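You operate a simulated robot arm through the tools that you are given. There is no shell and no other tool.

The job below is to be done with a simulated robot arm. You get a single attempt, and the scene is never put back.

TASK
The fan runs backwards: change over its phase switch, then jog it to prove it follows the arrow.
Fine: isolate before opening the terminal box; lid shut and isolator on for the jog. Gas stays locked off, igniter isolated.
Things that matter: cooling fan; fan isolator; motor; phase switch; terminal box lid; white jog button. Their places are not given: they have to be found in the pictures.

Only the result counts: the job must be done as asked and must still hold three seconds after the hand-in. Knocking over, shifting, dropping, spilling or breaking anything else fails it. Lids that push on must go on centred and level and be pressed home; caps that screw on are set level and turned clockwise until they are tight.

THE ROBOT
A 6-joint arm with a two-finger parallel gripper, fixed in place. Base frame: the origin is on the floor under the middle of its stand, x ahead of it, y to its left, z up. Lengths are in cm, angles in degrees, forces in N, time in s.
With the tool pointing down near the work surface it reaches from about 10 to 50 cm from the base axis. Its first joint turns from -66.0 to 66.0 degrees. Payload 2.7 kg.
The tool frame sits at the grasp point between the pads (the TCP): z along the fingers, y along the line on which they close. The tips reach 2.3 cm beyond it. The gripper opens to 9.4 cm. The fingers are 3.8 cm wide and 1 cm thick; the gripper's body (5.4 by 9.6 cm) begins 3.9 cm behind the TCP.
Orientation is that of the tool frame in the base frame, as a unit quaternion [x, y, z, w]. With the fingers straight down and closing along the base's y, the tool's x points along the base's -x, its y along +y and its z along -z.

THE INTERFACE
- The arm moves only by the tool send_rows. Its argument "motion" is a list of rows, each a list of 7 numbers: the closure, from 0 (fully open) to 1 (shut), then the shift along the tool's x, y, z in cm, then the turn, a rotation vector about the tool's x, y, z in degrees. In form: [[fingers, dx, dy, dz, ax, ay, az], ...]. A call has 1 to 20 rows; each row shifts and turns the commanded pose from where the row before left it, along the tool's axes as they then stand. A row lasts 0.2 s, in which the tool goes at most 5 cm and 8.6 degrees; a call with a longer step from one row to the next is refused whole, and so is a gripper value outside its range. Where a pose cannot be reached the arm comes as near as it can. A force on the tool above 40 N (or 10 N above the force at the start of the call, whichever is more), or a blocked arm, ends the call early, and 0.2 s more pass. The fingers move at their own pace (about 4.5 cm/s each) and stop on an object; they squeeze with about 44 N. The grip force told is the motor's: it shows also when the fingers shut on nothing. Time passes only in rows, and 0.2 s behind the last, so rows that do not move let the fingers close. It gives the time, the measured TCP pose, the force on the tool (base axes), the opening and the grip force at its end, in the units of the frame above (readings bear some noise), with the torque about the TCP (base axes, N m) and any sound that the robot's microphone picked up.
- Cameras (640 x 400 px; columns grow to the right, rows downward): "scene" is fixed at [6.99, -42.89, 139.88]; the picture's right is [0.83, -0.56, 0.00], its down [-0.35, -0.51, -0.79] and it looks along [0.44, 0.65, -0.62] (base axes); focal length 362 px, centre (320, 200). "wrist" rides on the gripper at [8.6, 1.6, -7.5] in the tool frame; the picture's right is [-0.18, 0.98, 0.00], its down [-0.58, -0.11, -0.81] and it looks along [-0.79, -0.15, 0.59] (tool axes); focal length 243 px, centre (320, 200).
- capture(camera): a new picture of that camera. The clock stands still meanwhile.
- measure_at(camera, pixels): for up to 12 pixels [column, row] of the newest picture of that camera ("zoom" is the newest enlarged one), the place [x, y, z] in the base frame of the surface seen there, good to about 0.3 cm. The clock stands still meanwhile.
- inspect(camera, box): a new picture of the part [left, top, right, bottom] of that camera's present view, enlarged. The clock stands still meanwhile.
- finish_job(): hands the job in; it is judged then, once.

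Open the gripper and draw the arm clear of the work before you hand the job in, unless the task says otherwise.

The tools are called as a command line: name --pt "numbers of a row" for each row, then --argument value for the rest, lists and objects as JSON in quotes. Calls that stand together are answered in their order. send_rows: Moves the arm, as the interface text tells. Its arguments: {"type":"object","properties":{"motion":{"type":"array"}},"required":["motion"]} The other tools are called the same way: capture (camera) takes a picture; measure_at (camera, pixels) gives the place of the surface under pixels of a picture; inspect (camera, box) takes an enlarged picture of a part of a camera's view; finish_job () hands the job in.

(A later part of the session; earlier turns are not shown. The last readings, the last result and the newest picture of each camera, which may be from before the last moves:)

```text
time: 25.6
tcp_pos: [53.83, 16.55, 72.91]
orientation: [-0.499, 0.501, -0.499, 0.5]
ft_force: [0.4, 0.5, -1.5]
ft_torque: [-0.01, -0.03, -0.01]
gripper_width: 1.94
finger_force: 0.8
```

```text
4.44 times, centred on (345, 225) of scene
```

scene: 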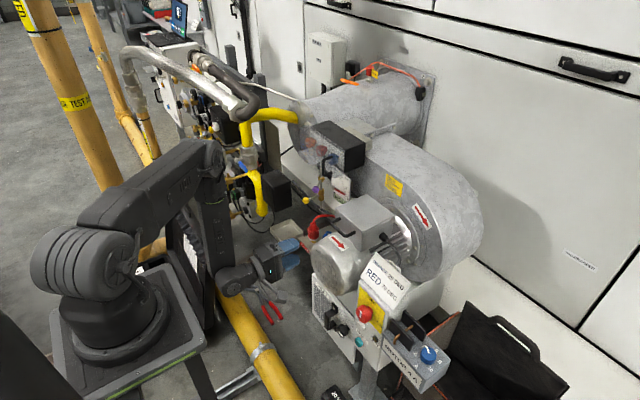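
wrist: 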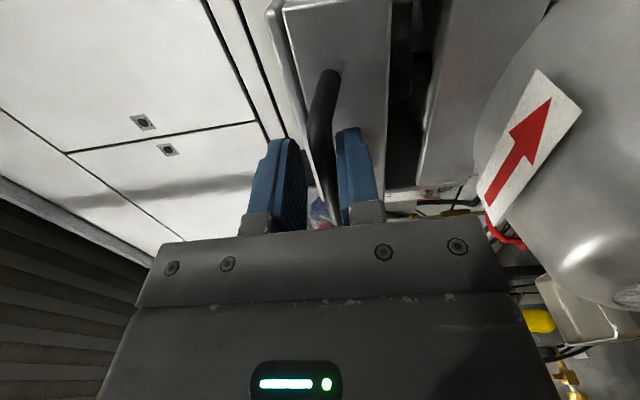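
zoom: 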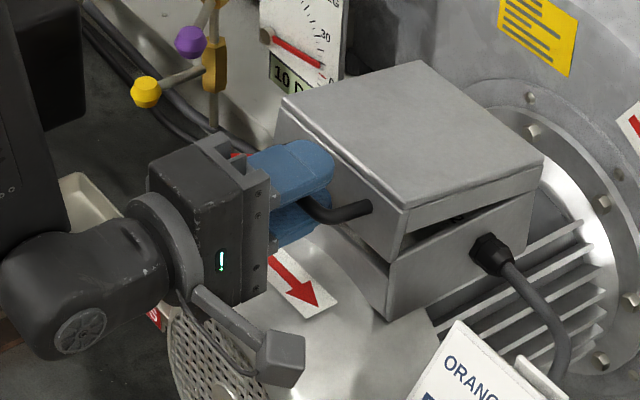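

The lid swings up on a rear hinge with hardly any force. I follow its arc to about 50°, pitching the tool down a little as it rises.

send_rows --pt "0.8 0 -1.316 0.145 -2.5 0 0" --pt "0.8 0 -1.314 0.198 -2.5 0 0" --pt "0.8 0 -1.297 0.258 -2.5 0 0" --pt "0.8 0 -1.29 0.304 -2.5 0 0" --pt "0.8 0 -1.275 0.374 -2.5 0 0" --pt "0.8 0 -1.26 0.418 -2.5 0 0" --pt "0.8 0 -1.231 0.477 -2.5 0 0" --pt "0.8 0 -1.221 0.527 -2.5 0 0"

capture --camera "wrist"

inspect --camera "scene" --box '[290, 150, 410, 260]'

```text
time: 27.4
tcp_pos: [57.96, 16.46, 82.46]
orientation: [-0.579, 0.581, -0.403, 0.406]
ft_force: [-0.7, -0.3, 0.5]
ft_torque: [-0.05, 0.0, 0.0]
gripper_width: 1.88
finger_force: 0.6
```

```text
taken
```

wrist: 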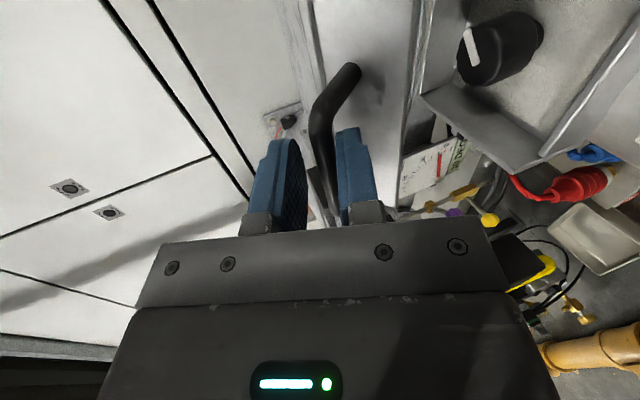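

```text
3.64 times, centred on (350, 205) of scene
```

zoom: 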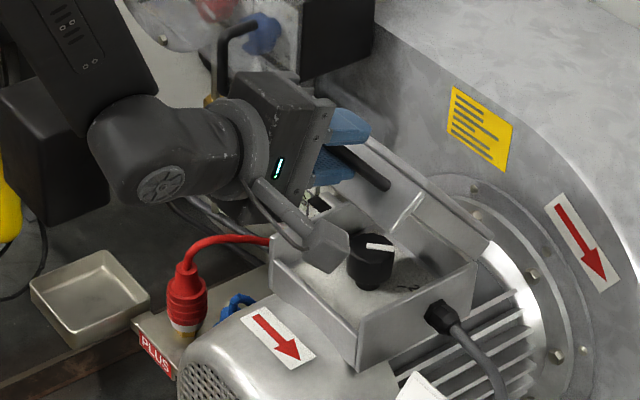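

Inside the box a black rotary phase switch with a white pointer shows up. I carry the lid on along its arc to about 90°.

send_rows --pt "0.8 0 -1.186 0.586 -2.5 0 0" --pt "0.8 0 -1.168 0.635 -2.5 0 0" --pt "0.8 0 -1.132 0.682 -2.5 0 0" --pt "0.8 0 -1.107 0.735 -2.5 0 0" --pt "0.8 0 -1.068 0.78 -2.5 0 0" --pt "0.8 0 -1.035 0.834 -2.5 0 0" --pt "0.8 0 -1.001 0.861 -2.5 0 0" --pt "0.8 0 -0.961 0.914 -2.5 0 0"

capture --camera "wrist"

inspect --camera "scene" --box '[290, 130, 410, 240]'

```text
time: 29.2
tcp_pos: [63.6, 15.65, 85.71]
orientation: [-0.639, 0.639, -0.299, 0.306]
ft_force: [-3.8, 6.5, 7.9]
ft_torque: [0.01, 0.14, -0.02]
gripper_width: 2.03
finger_force: 15.9
out of reach, approached as far as the arm can: row 7, 8
```

```text
taken
```

wrist: 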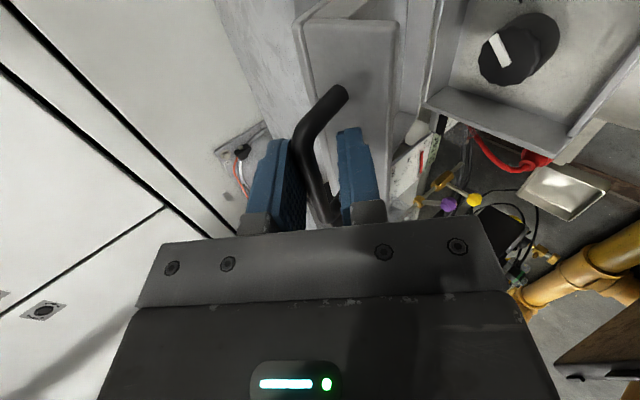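

```text
3.64 times, centred on (350, 185) of scene
```

zoom: 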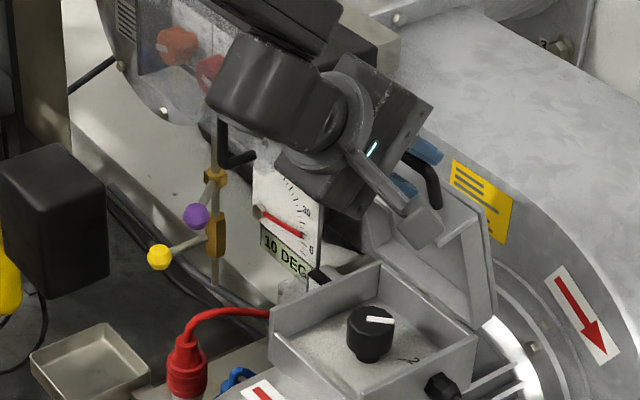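

The arm reports its reach limit near row 7 (TCP 63.6, 15.7, 85.7), with the lid at roughly 75–80°. I look at the whole arm to understand which way it can still go.

capture --camera "scene"

inspect --camera "scene" --box '[340, 140, 420, 230]'

```text
taken
```

scene: 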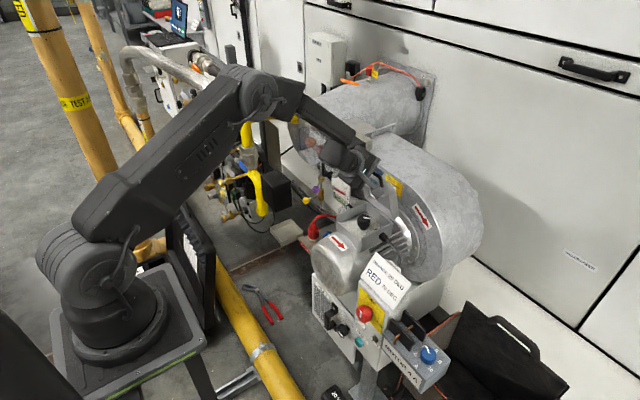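

```text
4.44 times, centred on (380, 185) of scene
```

zoom: 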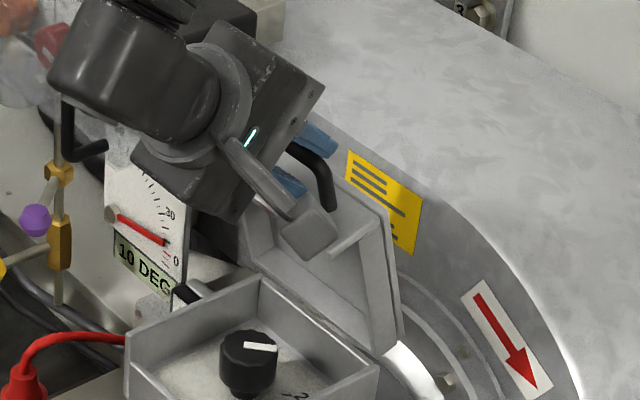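

I measure points along the arm to work out its links.

measure_at --camera "scene" --pixels '[[80, 262], [100, 205], [180, 140], [262, 95], [290, 100], [330, 130], [350, 140], [360, 155], [110, 310]]'

send_rows --pt "0.8 0 0 0 0 0 0"

```text
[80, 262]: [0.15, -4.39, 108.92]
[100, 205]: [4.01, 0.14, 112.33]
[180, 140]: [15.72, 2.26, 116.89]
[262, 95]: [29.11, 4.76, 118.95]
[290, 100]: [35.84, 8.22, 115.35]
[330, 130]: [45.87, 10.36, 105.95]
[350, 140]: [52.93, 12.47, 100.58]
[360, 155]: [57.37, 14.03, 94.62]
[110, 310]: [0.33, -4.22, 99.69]
```

```text
time: 29.6
tcp_pos: [63.47, 15.41, 85.42]
orientation: [-0.638, 0.64, -0.301, 0.304]
ft_force: [-4.4, 4.1, 6.1]
ft_torque: [-0.15, 0.16, -0.02]
gripper_width: 2.18
finger_force: 12.2
```

The tool is almost in line with the forearm (a wrist singularity), not at the end of its reach. I pitch the tool back up by about 16° in place, keeping the cage on the bar, and correct the y drift.

send_rows --pt "0.8 0 0 0 4 0 0" --pt "0.8 -0.2 0 0 4 0 0" --pt "0.8 -0.3 0 0 4 0 0" --pt "0.8 -0.3 0 0 4 0 0" --pt "0.8 -0.3 0 0 0 0 0"

capture --camera "wrist"

inspect --camera "scene" --box '[330, 130, 420, 240]'

```text
time: 30.8
tcp_pos: [63.5, 16.69, 85.33]
orientation: [-0.593, 0.594, -0.384, 0.386]
ft_force: [-1.1, 0.3, 1.2]
ft_torque: [-0.01, -0.01, 0.02]
gripper_width: 1.9
finger_force: 0.1
```

```text
taken
```

wrist: 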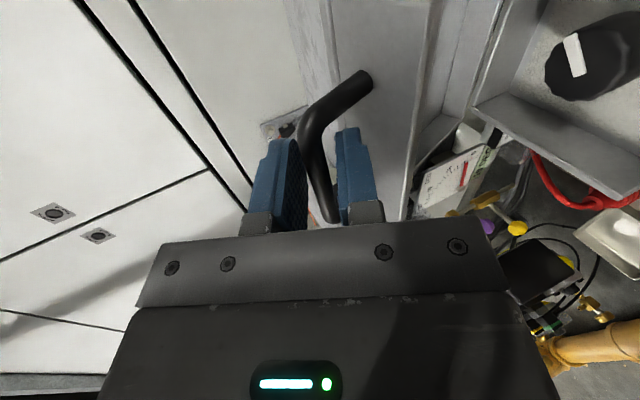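

```text
3.64 times, centred on (375, 185) of scene
```

zoom: 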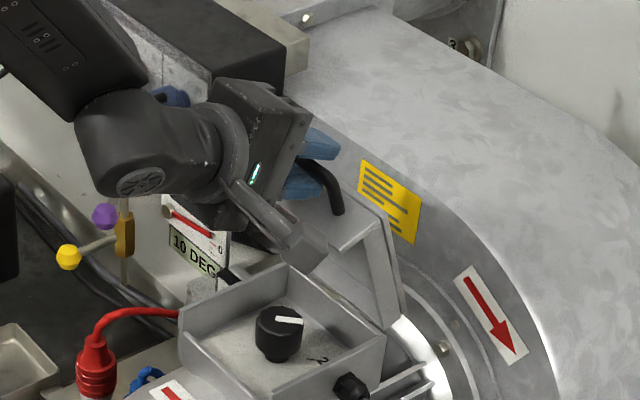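

Forces are back to zero and the cage still holds the bar (pitch 24°). I zoom into the wrist view to see how the bar sits between the pads and measure the lid for a better hinge estimate.

inspect --camera "wrist" --box '[240, 60, 400, 240]'

measure_at --camera "zoom" --pixels '[[300, 150], [380, 60], [290, 330], [330, 355], [350, 200], [230, 270]]'

inspect --camera "scene" --box '[380, 165, 450, 225]'

measure_at --camera "zoom" --pixels '[[20, 130], [60, 145], [45, 235], [30, 190], [50, 100], [10, 260]]'

```text
2.22 times, centred on (320, 150) of wrist
```

zoom: 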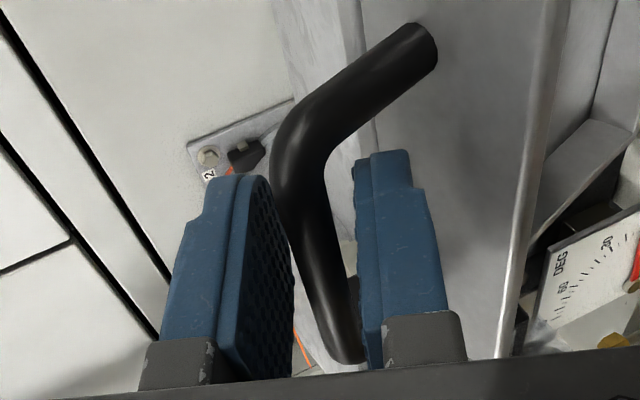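

```text
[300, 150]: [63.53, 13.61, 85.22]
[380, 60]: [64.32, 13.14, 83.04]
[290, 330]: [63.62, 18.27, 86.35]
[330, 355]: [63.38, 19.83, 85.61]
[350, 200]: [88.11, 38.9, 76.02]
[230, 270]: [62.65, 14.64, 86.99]
```

```text
6.67 times, centred on (415, 195) of scene
```

zoom: 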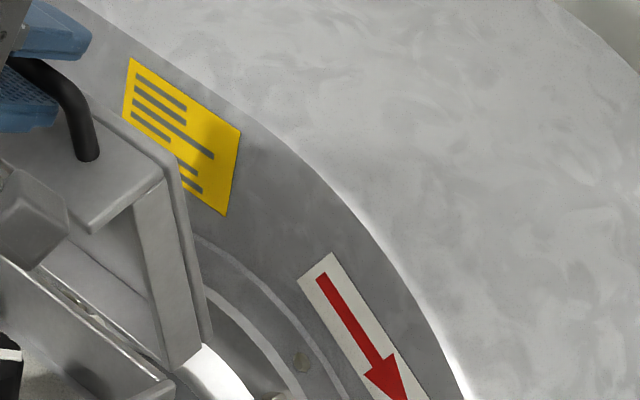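

```text
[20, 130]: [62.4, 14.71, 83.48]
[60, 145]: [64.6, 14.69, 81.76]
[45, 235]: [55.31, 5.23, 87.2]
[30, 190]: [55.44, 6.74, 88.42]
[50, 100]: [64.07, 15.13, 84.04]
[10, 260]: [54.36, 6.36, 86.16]
```

I measure the fan casing's front face behind the lid to know how far the lid can lean back.

measure_at --camera "zoom" --pixels '[[180, 130], [220, 190], [240, 250], [320, 280], [150, 200], [175, 330], [155, 180], [205, 325], [120, 110], [300, 350]]'

```text
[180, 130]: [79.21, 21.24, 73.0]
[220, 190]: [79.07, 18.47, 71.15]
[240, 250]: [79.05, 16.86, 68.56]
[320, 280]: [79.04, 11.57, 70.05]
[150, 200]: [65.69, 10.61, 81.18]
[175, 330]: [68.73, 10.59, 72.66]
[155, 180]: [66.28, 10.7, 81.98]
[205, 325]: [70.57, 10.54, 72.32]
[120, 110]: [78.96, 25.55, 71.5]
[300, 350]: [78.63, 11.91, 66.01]
```

The casing is 10 cm behind the lid, so there is room to lean it back. To learn whether the lid holds itself, I widen the cage slightly (to ~3.8 cm) and see whether the bar drops onto the lower finger.

send_rows --pt "0.6 0 0 0 0 0 0" --pt "0.6 0 0 0 0 0 0" --pt "0.6 0 0 0 0 0 0" --pt "0.6 0 0 0 0 0 0"

inspect --camera "wrist" --box '[240, 60, 400, 240]'

inspect --camera "scene" --box '[330, 150, 410, 220]'

```text
time: 31.8
tcp_pos: [63.47, 16.55, 85.46]
orientation: [-0.593, 0.593, -0.384, 0.386]
ft_force: [-1.8, 0.7, 1.9]
ft_torque: [0.03, 0.06, -0.03]
gripper_width: 3.68
finger_force: 0.1
```

```text
2.22 times, centred on (320, 150) of wrist
```

zoom: 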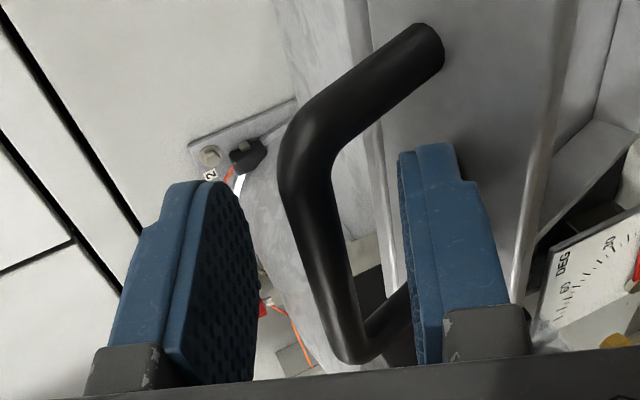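

```text
5.71 times, centred on (370, 185) of scene
```

zoom: 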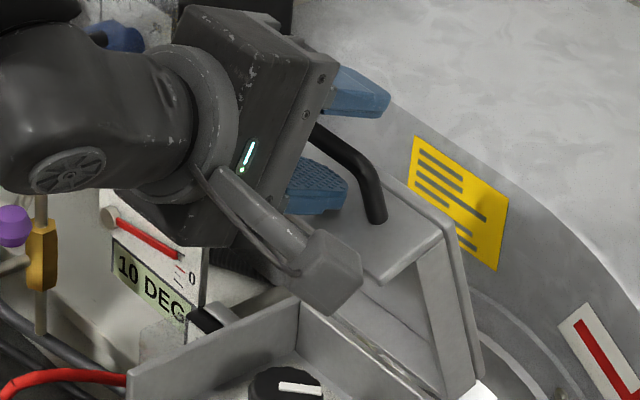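

The bar stays midway between the widened fingers, so the hinge holds the lid by friction. Now I zoom on the phase switch in the open box to see its marks and measure it.

inspect --camera "scene" --box '[340, 200, 400, 250]'

measure_at --camera "zoom" --pixels '[[250, 160], [215, 160], [290, 160], [240, 145], [240, 240], [200, 200], [300, 240], [345, 225], [150, 220], [400, 230], [90, 200], [330, 320]]'

capture --camera "wrist"

```text
8.00 times, centred on (370, 225) of scene
```

zoom: 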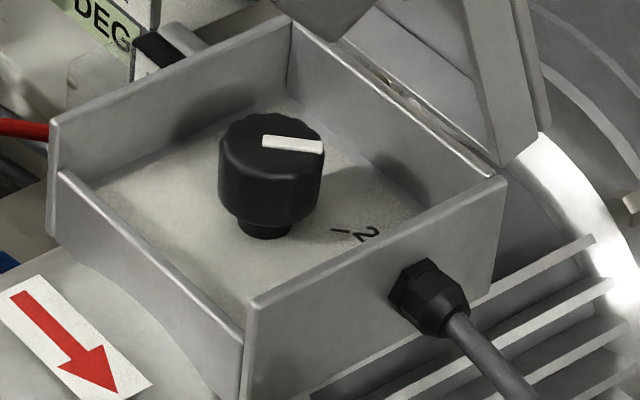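

```text
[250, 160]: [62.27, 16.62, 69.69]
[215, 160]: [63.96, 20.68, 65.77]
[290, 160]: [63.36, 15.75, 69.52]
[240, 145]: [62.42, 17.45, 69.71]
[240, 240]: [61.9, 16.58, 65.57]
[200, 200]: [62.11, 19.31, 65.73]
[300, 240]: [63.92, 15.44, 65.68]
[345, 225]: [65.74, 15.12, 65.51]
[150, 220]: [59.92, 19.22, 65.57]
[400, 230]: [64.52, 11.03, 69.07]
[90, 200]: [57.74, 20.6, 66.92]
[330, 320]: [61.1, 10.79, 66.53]
```

```text
taken
```

wrist: 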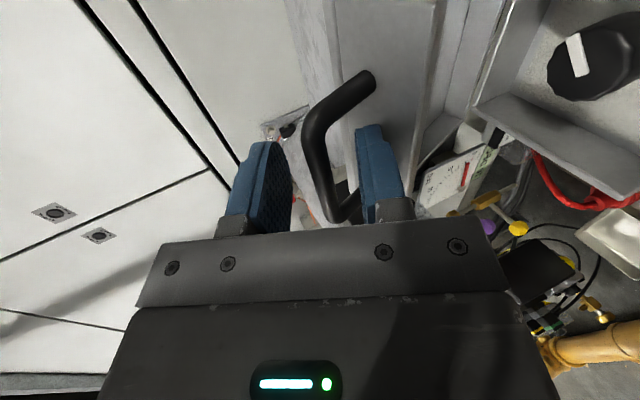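

The knob head is at z≈67–69.6, centre about (62.6, 16.4), pointer toward the mark 2. I zoom the wrist view at (600,60) to find the other position's mark.

inspect --camera "wrist" --box '[480, 0, 640, 150]'

inspect --camera "scene" --box '[355, 210, 390, 240]'

```text
2.67 times, centred on (560, 75) of wrist
```

zoom: 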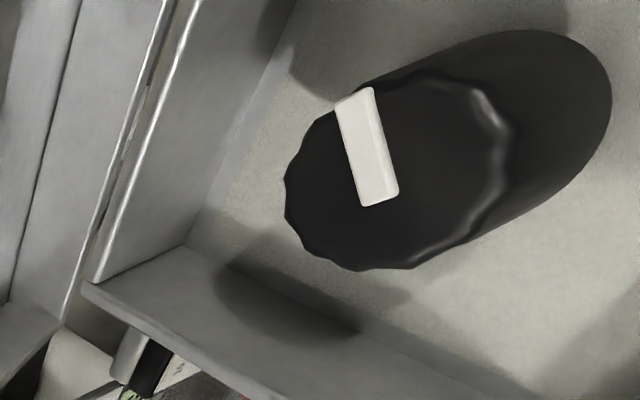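

```text
13.33 times, centred on (372, 225) of scene
```

zoom: 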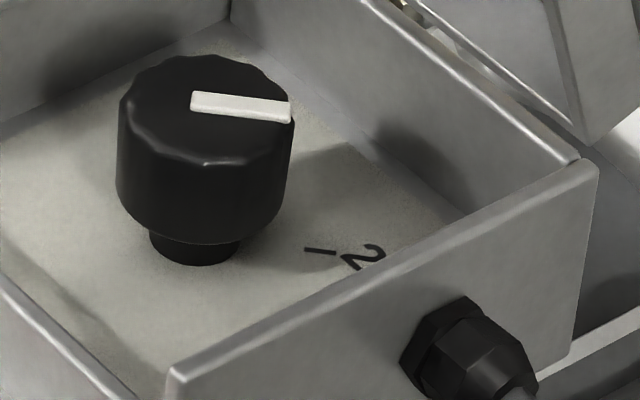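

The pointer stands at 2 (about -38° from +x); mark 1 is hidden behind the knob. Because the hinge holds the lid, I back the fingers out of the handle, level the tool and close the fingers so I can push the lid past upright with the fingertips.

send_rows --pt "0.6 0 0 -1.5 0 0 0" --pt "0.6 0 0 -1.5 0 0 0" --pt "0.6 0 0 -1.5 0 0 0" --pt "0.6 0 0 -1.5 0 0 0" --pt "0.6 0 0 0 6 0 0" --pt "0.8 0 0 0 6 0 0" --pt "1.0 0 0 0 6 0 0" --pt "1.0 0 0 0 6 0 0"

capture --camera "wrist"

inspect --camera "scene" --box '[310, 140, 430, 240]'

```text
time: 33.6
tcp_pos: [58.07, 16.59, 87.9]
orientation: [-0.499, 0.499, -0.499, 0.502]
ft_force: [0.5, 0.8, 0.4]
ft_torque: [0.02, 0.01, 0.02]
gripper_width: 0.0
finger_force: 35.0
```

```text
taken
```

wrist: 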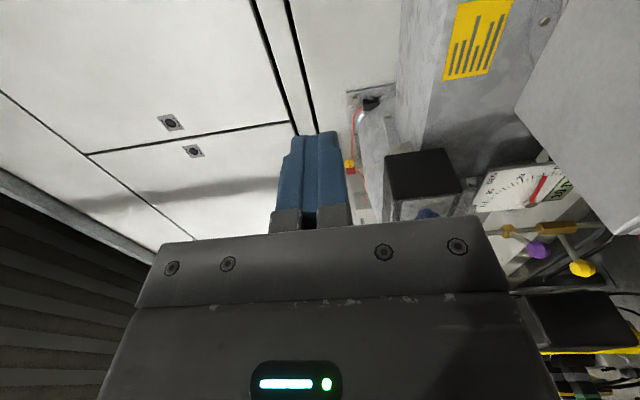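

```text
4.00 times, centred on (370, 190) of scene
```

zoom: 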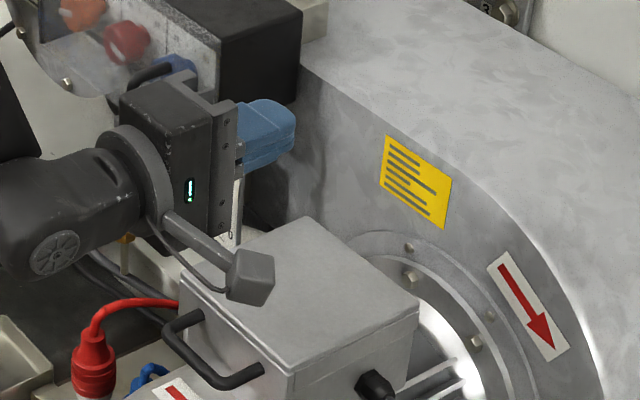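

The lid was resting on the finger after all: it swung shut when I withdrew (it looks properly closed, handle intact). I go back to the handle for a second lift, this time carrying the bar in the grip past upright; first I retreat and return to the pre-grasp height.

send_rows --pt "1.0 0 0 -3 0 0 0" --pt "1.0 0 0 -3 0 0 0" --pt "0.5 0 0 -3 0 0 0" --pt "0.5 0 0 -3 0 0 0" --pt "0.5 0 3 0 0 0 0" --pt "0.5 0 3 0 0 0 0" --pt "0.5 0 3 0 0 0 0" --pt "0.5 0 3 0 0 0 0" --pt "0.5 0 3 0 0 0 0" --pt "0.5 0 3 0 0 0 0"

inspect --camera "scene" --box '[300, 180, 400, 270]'

capture --camera "wrist"

```text
time: 35.8
tcp_pos: [46.1, 16.66, 69.95]
orientation: [-0.5, 0.501, -0.498, 0.501]
ft_force: [-0.2, 1.0, -0.4]
ft_torque: [0.0, -0.03, 0.02]
gripper_width: 4.7
finger_force: 0.0
```

```text
4.44 times, centred on (350, 225) of scene
```

zoom: 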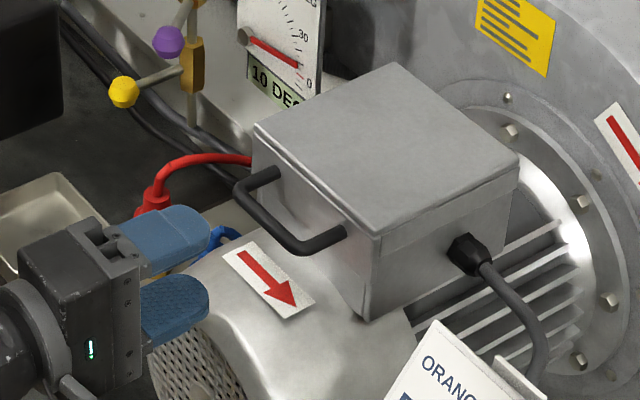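

```text
taken
```

wrist: 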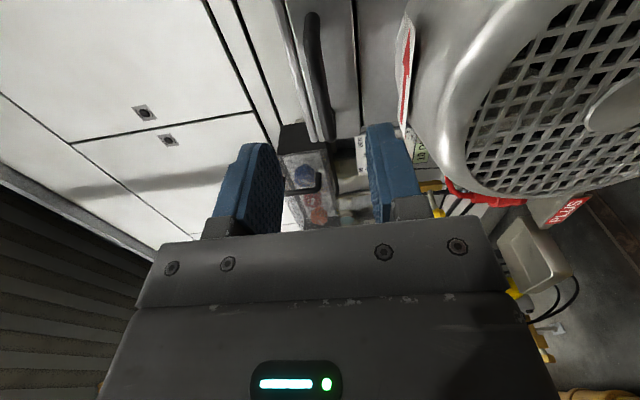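

The lid is properly shut again and the gripper is back in front of the bar. I advance so the bar sits slightly ahead of the TCP, cage it loosely and lift about 10°.

send_rows --pt "0.5 0 0 1.8 0 0 0" --pt "0.5 0 0 1.8 0 0 0" --pt "0.5 0 0 1.8 0 0 0" --pt "0.5 0 0 1.7 0 0 0" --pt "0.8 0 0 0 0 0 0" --pt "0.8 0 0 0 0 0 0" --pt "0.8 0 0 0 0 0 0" --pt "0.8 0 -0.58 0 0 0 0" --pt "0.8 0 -0.58 0 0 0 0" --pt "0.8 0 -0.58 0 0 0 0" --pt "0.8 0 -0.58 0 0 0 0" --pt "0.8 0 -0.58 0 0 0 0"

capture --camera "wrist"

inspect --camera "scene" --box '[300, 180, 400, 270]'

```text
time: 38.4
tcp_pos: [53.09, 16.72, 72.83]
orientation: [-0.499, 0.501, -0.499, 0.501]
ft_force: [0.2, 0.1, -1.5]
ft_torque: [0.01, 0.01, 0.01]
gripper_width: 1.93
finger_force: 0.8
```

```text
taken
```

wrist: 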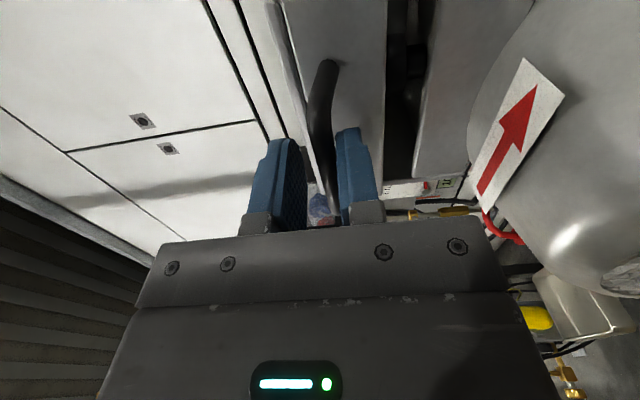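

```text
4.44 times, centred on (350, 225) of scene
```

zoom: 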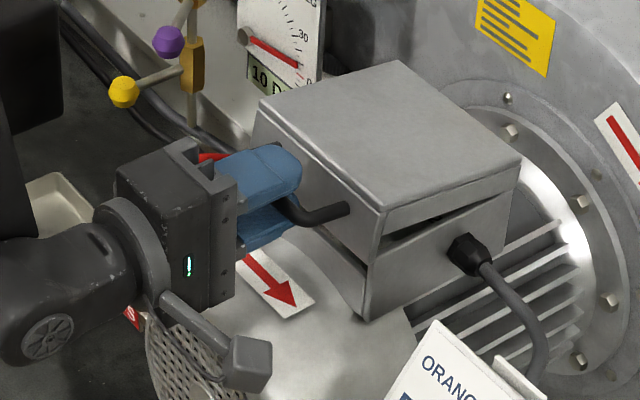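

The lid is caged and up about 10° with -1.5 N on the tool. I carry it along the arc to about 50° with a gentle 15° pitch, then tighten onto the bar.

send_rows --pt "0.8 0 -1.355 0.161 -2.5 0 0" --pt "0.8 0 -1.353 0.213 -2.5 0 0" --pt "0.8 0 -1.336 0.275 -2.5 0 0" --pt "0.8 0 -1.33 0.32 -2.5 0 0" --pt "0.8 0 -1.313 0.39 -2.5 0 0" --pt "0.8 0 -1.298 0.433 -2.5 0 0" --pt "0.8 0 -1.231 0.477 0 0 0" --pt "0.8 0 -1.196 0.58 0 0 0" --pt "0.85 0 0.12 0 0 0 0" --pt "0.9 0 0.12 0 0 0 0" --pt "1.0 0 0.11 0 0 0 0" --pt "1.0 0 0 0 0 0 0" --pt "1.0 0 0 0 0 0 0"

capture --camera "wrist"

inspect --camera "scene" --box '[300, 150, 410, 240]'

```text
time: 41.2
tcp_pos: [57.24, 16.61, 82.37]
orientation: [-0.56, 0.561, -0.43, 0.432]
ft_force: [-10.9, -4.1, 9.9]
ft_torque: [-0.47, -0.17, 0.22]
gripper_width: 0.96
finger_force: 44.8
```

```text
taken
```

wrist: 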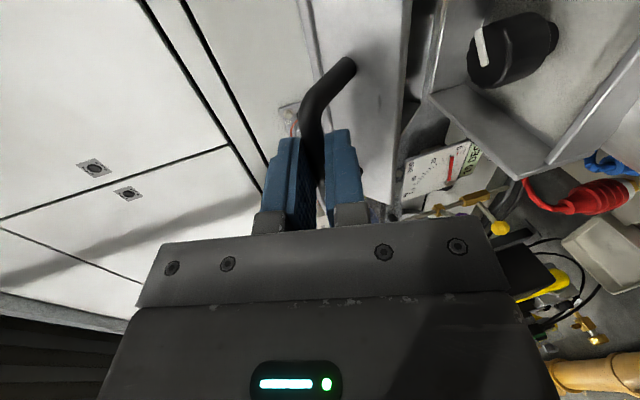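

```text
4.44 times, centred on (355, 195) of scene
```

zoom: 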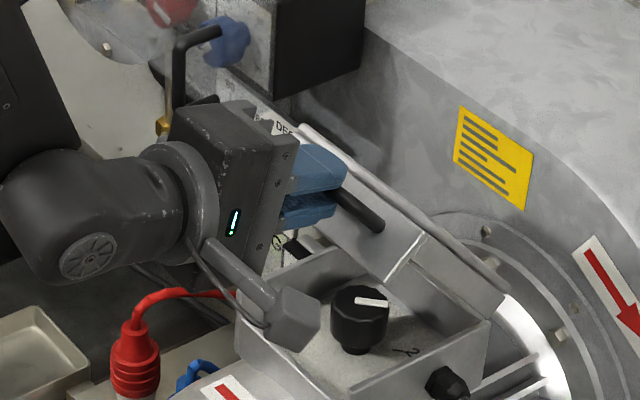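

The bar is gripped (0.96 cm) at about 50° open with modest forces. I continue along the arc in small steps to 60°, watching the force.

send_rows --pt "1.0 0 -0.03 -0.03 0 0 0" --pt "1.0 0 -0.565 0.343 0 0 0" --pt "1.0 0 -0.565 0.343 0 0 0" --pt "1.0 0 -0.538 0.391 0 0 0" --pt "1.0 0 -0.538 0.391 0 0 0"

```text
time: 42.4
tcp_pos: [59.35, 16.58, 83.93]
orientation: [0.562, -0.561, 0.429, -0.431]
ft_force: [0.6, -1.8, -3.7]
ft_torque: [-0.3, 0.16, 0.18]
gripper_width: 0.95
finger_force: 45.0
```

Forces are near zero, so the arc fits. I go on to about 75°.

send_rows --pt "1.0 0 -0.499 0.435 0 0 0" --pt "1.0 0 -0.499 0.435 0 0 0" --pt "1.0 0 -0.461 0.479 0 0 0" --pt "1.0 0 -0.461 0.479 0 0 0" --pt "1.0 0 -0.415 0.516 0 0 0" --pt "1.0 0 -0.415 0.516 0 0 0"

```text
time: 43.8
tcp_pos: [62.73, 16.61, 85.76]
orientation: [0.562, -0.561, 0.429, -0.431]
ft_force: [3.4, 2.2, -11.6]
ft_torque: [-0.14, 0.2, 0.7]
gripper_width: 0.94
finger_force: 45.0
```

Only -12 N in z: I ease down slightly and continue to about 90°.

send_rows --pt "1.0 0 0.04 0 0 0 0" --pt "1.0 0 -0.369 0.554 0 0 0" --pt "1.0 0 -0.369 0.554 0 0 0" --pt "1.0 0 -0.323 0.576 0 0 0" --pt "1.0 0 -0.323 0.576 0 0 0" --pt "1.0 0 -0.269 0.606 0 0 0" --pt "1.0 0 -0.269 0.606 0 0 0"

inspect --camera "scene" --box '[320, 130, 430, 230]'

capture --camera "wrist"

```text
time: 45.4
tcp_pos: [66.57, 16.48, 86.74]
orientation: [-0.56, 0.562, -0.429, 0.431]
ft_force: [1.1, -0.2, -11.4]
ft_torque: [-0.38, 0.25, 0.01]
gripper_width: 0.94
finger_force: 45.0
```

```text
4.00 times, centred on (375, 180) of scene
```

zoom: 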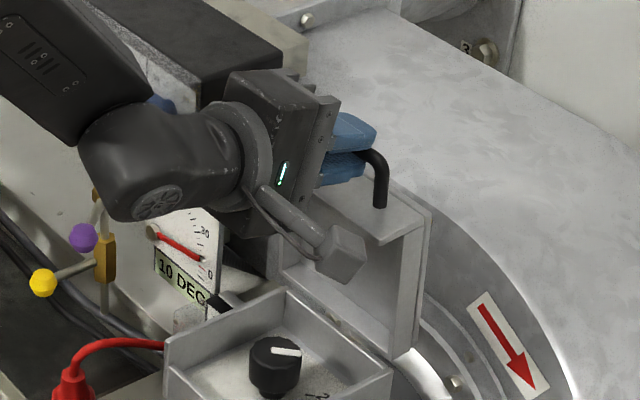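

```text
taken
```

wrist: 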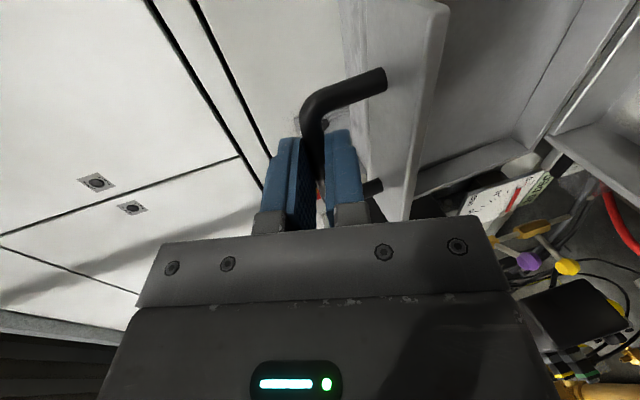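

The lid is upright now. I carry it on past vertical toward 105–110°.

send_rows --pt "1.0 0 0.04 0 0 0 0" --pt "1.0 0 -0.215 0.627 0 0 0" --pt "1.0 0 -0.215 0.627 0 0 0" --pt "1.0 0 -0.162 0.644 0 0 0" --pt "1.0 0 -0.162 0.644 0 0 0"

```text
time: 46.6
tcp_pos: [69.16, 16.72, 86.83]
orientation: [-0.561, 0.561, -0.429, 0.431]
ft_force: [-2.0, 0.6, -7.7]
ft_torque: [-0.53, 0.19, -0.11]
gripper_width: 0.94
finger_force: 45.1
```

At about 100° with little force. I continue toward 110°.

send_rows --pt "1.0 0 0.02 0 0 0 0" --pt "1.0 0 -0.1 0.655 0 0 0" --pt "1.0 0 -0.1 0.655 0 0 0" --pt "1.0 0 -0.045 0.663 0 0 0" --pt "1.0 0 -0.045 0.663 0 0 0"

inspect --camera "scene" --box '[320, 130, 430, 230]'

capture --camera "wrist"

```text
time: 47.8
tcp_pos: [71.72, 16.44, 86.38]
orientation: [-0.56, 0.562, -0.43, 0.432]
ft_force: [-28.4, -4.9, 3.5]
ft_torque: [-0.59, 0.06, -0.09]
gripper_width: 0.94
finger_force: 44.6
```

```text
4.00 times, centred on (375, 180) of scene
```

zoom: 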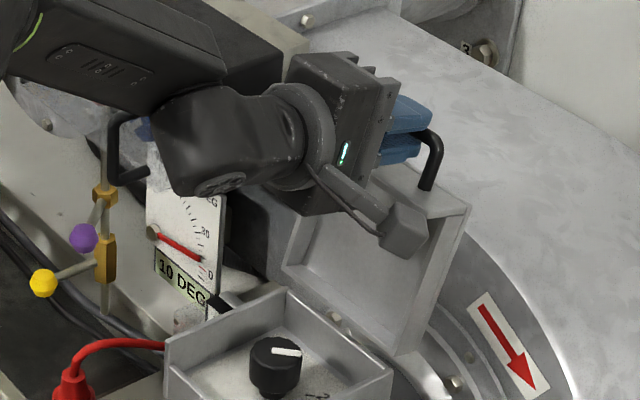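

```text
taken
```

wrist: 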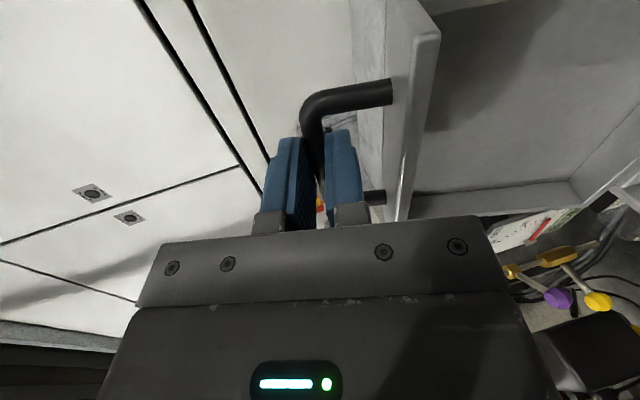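

A force of -28 N in x shows the lid has met its open stop at about 108°. I ease back 0.1 cm, open the fingers, and check that the lid stays leaning before withdrawing.

send_rows --pt "1.0 0 0 -0.1 0 0 0" --pt "0.85 0 0 0 0 0 0" --pt "0.7 0 0 0 0 0 0" --pt "0.6 0 0 0 0 0 0" --pt "0.6 0 0 0 0 0 0" --pt "0.6 0 0 0 0 0 0"

capture --camera "wrist"

inspect --camera "scene" --box '[320, 130, 430, 230]'

```text
time: 49.2
tcp_pos: [71.85, 16.51, 86.36]
orientation: [-0.56, 0.563, -0.429, 0.431]
ft_force: [1.0, 0.2, 0.4]
ft_torque: [-0.01, 0.02, 0.01]
gripper_width: 3.75
finger_force: 0.0
```

```text
taken
```

wrist: 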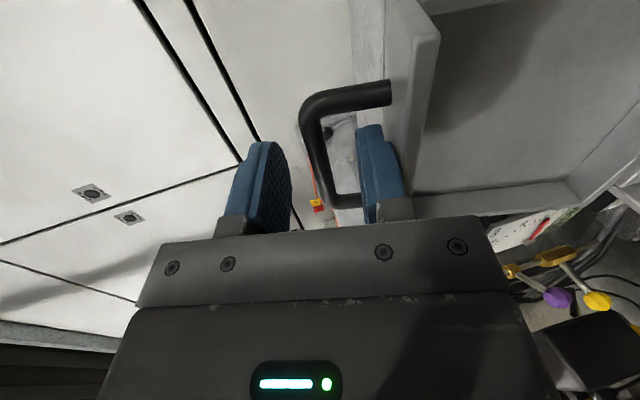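

```text
4.00 times, centred on (375, 180) of scene
```

zoom: 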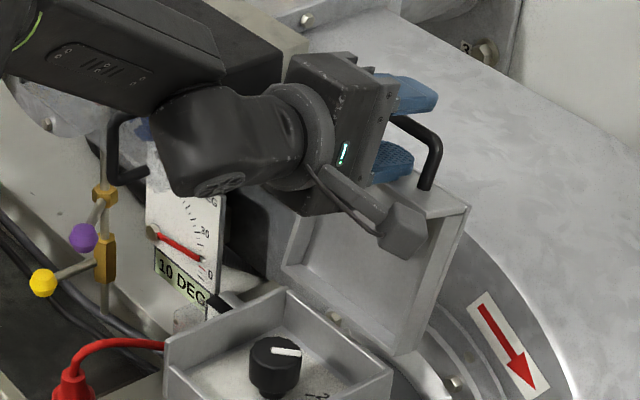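

The lid stays open on its own with zero force. I withdraw straight back along the fingers, clear of the handle.

send_rows --pt "0.6 0 0 -1.0 0 0 0" --pt "0.6 0 0 -2.0 0 0 0" --pt "0.6 0 0 -2.0 0 0 0" --pt "0.6 0 0 -2.5 0 0 0" --pt "0.6 0 0 -2.5 0 0 0" --pt "0.6 0 0 -2.5 0 0 0" --pt "0.6 0 0 -2.5 0 0 0"

capture --camera "wrist"

inspect --camera "scene" --box '[310, 140, 430, 250]'

```text
time: 50.8
tcp_pos: [57.21, 16.55, 90.31]
orientation: [-0.56, 0.562, -0.43, 0.431]
ft_force: [-0.3, 0.2, -0.2]
ft_torque: [0.02, 0.03, 0.0]
gripper_width: 3.78
finger_force: 0.1
```

```text
taken
```

wrist: 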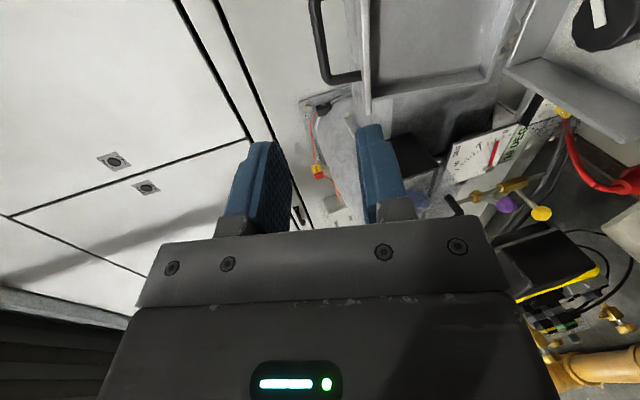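

```text
3.64 times, centred on (370, 195) of scene
```

zoom: 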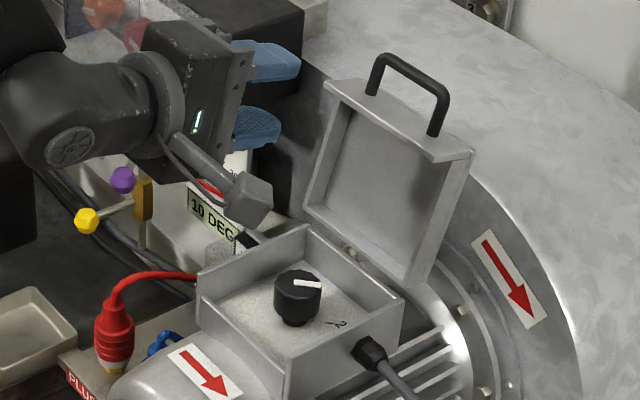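

The lid leans back on its stop and stays open. To find mark 1 I need a wrist view from the +y side; I first check what stands on that side (gas train) so the arm keeps clear.

capture --camera "scene"

measure_at --camera "scene" --pixels '[[275, 113], [245, 130], [255, 190], [270, 190], [285, 230], [300, 215], [240, 100], [150, 55], [250, 200], [215, 180], [190, 230], [335, 170]]'

```text
taken
```

scene: 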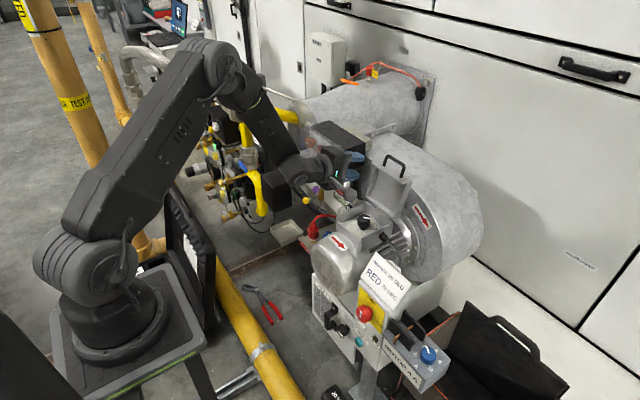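

```text
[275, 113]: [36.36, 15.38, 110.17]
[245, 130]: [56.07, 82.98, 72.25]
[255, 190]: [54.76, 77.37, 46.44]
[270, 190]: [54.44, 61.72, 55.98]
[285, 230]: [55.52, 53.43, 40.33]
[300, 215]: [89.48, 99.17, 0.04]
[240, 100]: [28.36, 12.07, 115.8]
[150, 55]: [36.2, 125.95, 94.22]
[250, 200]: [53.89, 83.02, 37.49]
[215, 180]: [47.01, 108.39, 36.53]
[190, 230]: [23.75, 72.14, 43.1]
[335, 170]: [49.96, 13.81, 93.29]
```

The gas train stands beyond y≈50, so there is room. I draw back and to the left, then roll the gripper back to its normal attitude.

send_rows --pt "0.4 -1.5 0 -2.4 0 0 0" --pt "0.4 -1.5 0 -2.4 0 0 0" --pt "0.4 -1.5 0 -2.4 0 0 0" --pt "0.4 -1.5 0 -2.4 0 0 0" --pt "0.4 -1.5 0 -2.4 0 0 0" --pt "0.4 -1.5 0 0 0 0 7.5" --pt "0.4 0 0 0 0 0 7.5" --pt "0.4 0 0 0 0 0 7.5" --pt "0.4 0 0 0 0 0 7.5" --pt "0.4 0 0 0 0 0 7.5" --pt "0.4 0 0 0 0 0 7.5" --pt "0.4 0 0 0 0 0 7.5" --pt "0.4 0 0 0 0 0 7.5" --pt "0.4 0 0 0 0 0 7.5" --pt "0.4 0 0 0 0 0 7.5" --pt "0.4 0 0 0 0 0 7.5" --pt "0.4 0 0 0 0 0 7.5"

capture --camera "wrist"

```text
time: 54.4
tcp_pos: [45.54, 25.51, 93.39]
orientation: [0.002, 0.794, 0.002, 0.609]
ft_force: [-0.4, -0.2, 0.4]
ft_torque: [0.02, 0.01, -0.02]
gripper_width: 5.63
finger_force: 0.0
```

```text
taken
```

wrist: 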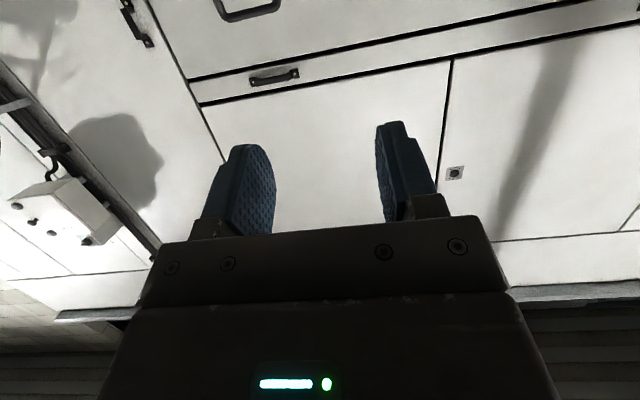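

The gripper is back in its normal roll. I pitch it down toward vertical in small steps so the wrist camera looks into the box from the +y side.

send_rows --pt "0.4 0 0 0 0 5 0" --pt "0.4 0 0 0 0 5 0" --pt "0.4 0 0 0 0 5 0" --pt "0.4 0 0 0 0 5 0" --pt "0.4 0 0 0 0 5 0" --pt "0.4 0 0 0 0 5 0" --pt "0.4 0 0 0 0 5 0" --pt "0.4 0 0 0 0 5 0" --pt "0.4 0 0 0 0 5 0" --pt "0.4 0 0 0 0 5 0" --pt "0.4 0 0 0 0 5 0" --pt "0.4 0 0 0 0 5 0"

capture --camera "wrist"

```text
time: 57.0
tcp_pos: [44.9, 25.59, 92.9]
orientation: [0.002, 0.987, -0.008, 0.159]
ft_force: [-0.6, -0.9, 0.8]
ft_torque: [0.0, -0.02, -0.04]
gripper_width: 5.65
finger_force: 0.1
out of reach, approached as far as the arm can: row 12
```

```text
taken
```

wrist: 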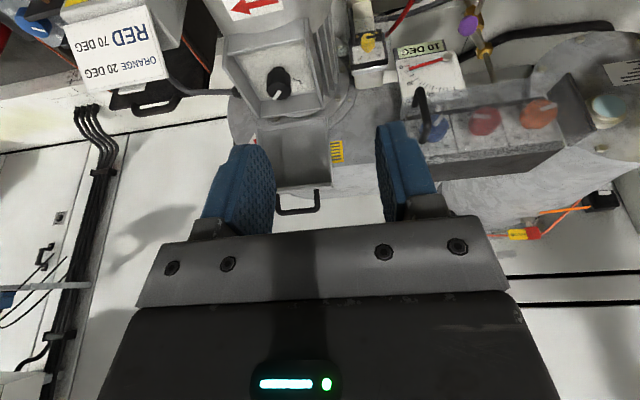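

The box interior with the switch is in view at (278,82). I zoom on it to find the marks and pointer.

inspect --camera "wrist" --box '[220, 30, 340, 120]'

inspect --camera "wrist" --box '[250, 55, 310, 105]'

measure_at --camera "zoom" --pixels '[[320, 200], [300, 250], [360, 250], [290, 180], [380, 180], [480, 300], [200, 300], [300, 330]]'

```text
4.44 times, centred on (280, 75) of wrist
```

zoom: 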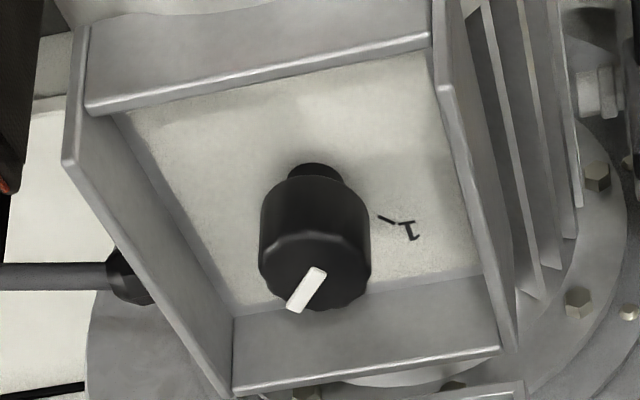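

```text
8.00 times, centred on (280, 80) of wrist
```

zoom: 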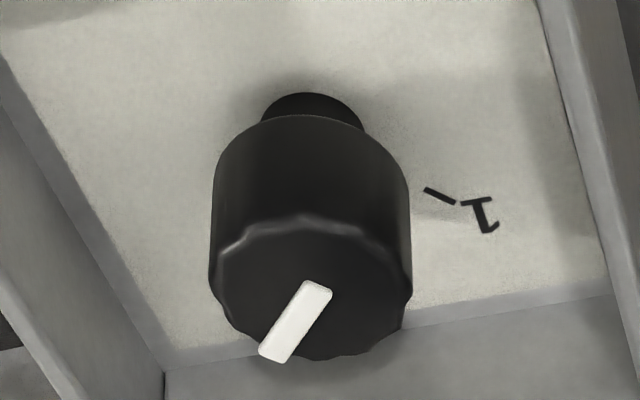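

```text
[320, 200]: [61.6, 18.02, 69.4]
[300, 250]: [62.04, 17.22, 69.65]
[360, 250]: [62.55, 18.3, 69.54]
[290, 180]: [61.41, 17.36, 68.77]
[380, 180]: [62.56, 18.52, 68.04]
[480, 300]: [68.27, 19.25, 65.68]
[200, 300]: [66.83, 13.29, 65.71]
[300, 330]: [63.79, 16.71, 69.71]
```

Mark 1 with its tick shows at (440,195) in the enlarged view. I measure the tick, stem and pointer to find the needed turn.

measure_at --camera "zoom" --pixels '[[428, 189], [452, 202], [480, 215], [310, 100], [265, 352], [318, 290], [290, 322], [225, 270], [400, 260], [310, 235], [310, 340]]'

inspect --camera "scene" --box '[345, 200, 395, 245]'

measure_at --camera "zoom" --pixels '[[300, 150], [240, 130], [330, 165], [390, 240], [350, 232], [230, 230], [260, 120]]'

```text
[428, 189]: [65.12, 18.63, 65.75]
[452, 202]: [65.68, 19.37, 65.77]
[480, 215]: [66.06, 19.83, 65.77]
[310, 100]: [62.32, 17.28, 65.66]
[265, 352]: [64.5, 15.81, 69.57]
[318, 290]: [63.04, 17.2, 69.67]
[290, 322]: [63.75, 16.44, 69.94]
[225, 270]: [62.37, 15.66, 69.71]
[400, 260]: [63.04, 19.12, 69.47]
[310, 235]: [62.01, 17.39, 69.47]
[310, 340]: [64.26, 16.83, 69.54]
```

```text
8.89 times, centred on (370, 222) of scene
```

zoom: 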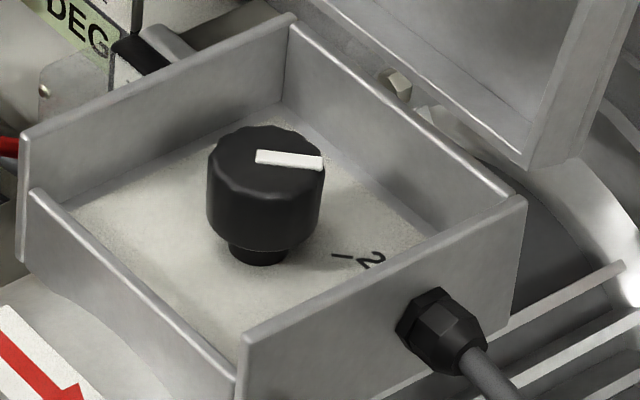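

```text
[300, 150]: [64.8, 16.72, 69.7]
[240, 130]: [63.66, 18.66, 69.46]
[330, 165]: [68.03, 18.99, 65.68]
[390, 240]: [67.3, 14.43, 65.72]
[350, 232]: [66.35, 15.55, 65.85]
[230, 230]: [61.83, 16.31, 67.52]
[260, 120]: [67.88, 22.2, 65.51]
```

The pointer lies near -45° and mark 1 near +45°, so a 90° turn is needed. I measure tick 2 the same way to pin down the switch centre.

measure_at --camera "zoom" --pixels '[[333, 255], [352, 259], [375, 262], [258, 260], [258, 158], [322, 162], [290, 160], [212, 165], [265, 203], [285, 129]]'

```text
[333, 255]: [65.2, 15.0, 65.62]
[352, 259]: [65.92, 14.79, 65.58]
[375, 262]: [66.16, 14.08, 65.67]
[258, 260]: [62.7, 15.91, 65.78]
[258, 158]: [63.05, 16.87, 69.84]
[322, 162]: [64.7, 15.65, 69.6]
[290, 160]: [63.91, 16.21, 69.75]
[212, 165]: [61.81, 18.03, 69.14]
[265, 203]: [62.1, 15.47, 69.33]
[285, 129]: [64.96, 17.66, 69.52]
```

Ticks 1 (65.4, 19.0) and 2 (65.6, 14.9) put the switch axis at about (63.3, 16.9), with a 90° turn from 2 to 1. I measure the box rims and knob height to plan finger clearance.

measure_at --camera "zoom" --pixels '[[245, 345], [400, 262], [520, 200], [290, 20], [400, 110], [25, 135], [150, 78], [40, 195], [150, 295], [230, 365], [260, 250], [215, 215]]'

inspect --camera "wrist" --box '[220, 30, 340, 120]'

measure_at --camera "zoom" --pixels '[[70, 130], [150, 260], [230, 390], [360, 370], [490, 350], [460, 200], [445, 90], [250, 75], [90, 100], [320, 172], [265, 240], [320, 240]]'

```text
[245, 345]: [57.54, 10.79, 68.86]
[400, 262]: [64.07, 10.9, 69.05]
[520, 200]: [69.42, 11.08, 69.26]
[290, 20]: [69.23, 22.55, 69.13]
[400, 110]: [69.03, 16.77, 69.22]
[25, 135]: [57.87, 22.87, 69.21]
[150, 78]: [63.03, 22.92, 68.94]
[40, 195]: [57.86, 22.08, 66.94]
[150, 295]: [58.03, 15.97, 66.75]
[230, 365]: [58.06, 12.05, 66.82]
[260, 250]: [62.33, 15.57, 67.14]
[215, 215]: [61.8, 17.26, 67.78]
```

```text
4.44 times, centred on (280, 75) of wrist
```

zoom: 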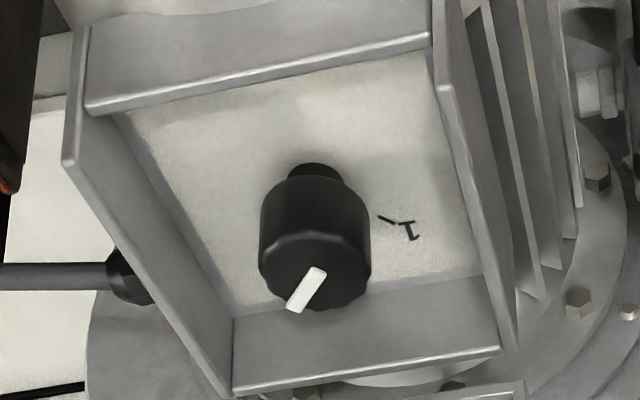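

```text
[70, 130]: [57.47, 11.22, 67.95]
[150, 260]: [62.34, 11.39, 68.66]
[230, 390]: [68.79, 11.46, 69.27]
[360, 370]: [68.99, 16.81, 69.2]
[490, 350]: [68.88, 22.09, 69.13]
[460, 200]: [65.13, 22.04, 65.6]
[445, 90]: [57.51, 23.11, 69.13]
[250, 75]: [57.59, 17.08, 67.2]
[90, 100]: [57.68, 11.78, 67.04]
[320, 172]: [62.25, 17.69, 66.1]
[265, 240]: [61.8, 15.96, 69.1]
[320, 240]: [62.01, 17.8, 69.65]
```

Side and back rims are at z≈69.2, the front rim at 67, and the knob head spans z 67.1–69.7. The wrist is now in an awkward twist (it passed beside its singular line), so I pitch back up, swing to azimuth 15° in line with the arm, and will pitch down again from there.

send_rows --pt "0.4 0 0 0 0 -5 0" --pt "0.4 0 0 0 0 -5 0" --pt "0.4 0 0 0 0 -5 0" --pt "0.4 0 0 0 0 -5 0" --pt "0.4 0 0 0 0 -5 0" --pt "0.4 0 0 0 0 -5 0" --pt "0.4 0 0 0 0 -5 0" --pt "0.4 0 0 0 0 -5 0" --pt "0.4 0 0 0 0 -5 0" --pt "0.4 0 0 0 0 -5 0" --pt "0.4 0 0 0 0 -5 0"

capture --camera "scene"

```text
time: 59.4
tcp_pos: [44.88, 25.76, 92.84]
orientation: [-0.002, 0.801, -0.007, 0.599]
ft_force: [-0.3, -0.3, -0.9]
ft_torque: [-0.01, -0.03, 0.02]
gripper_width: 5.65
finger_force: 0.1
```

```text
taken
```

scene: 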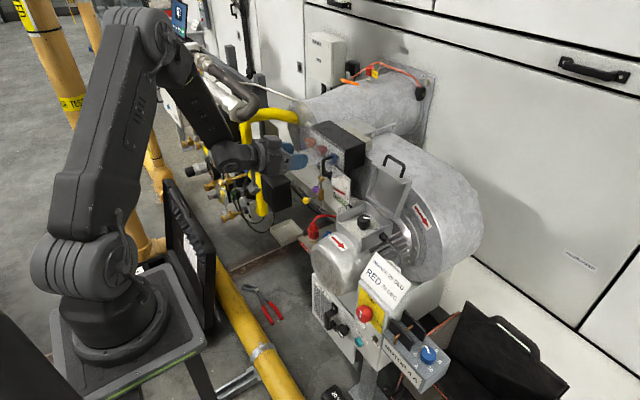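

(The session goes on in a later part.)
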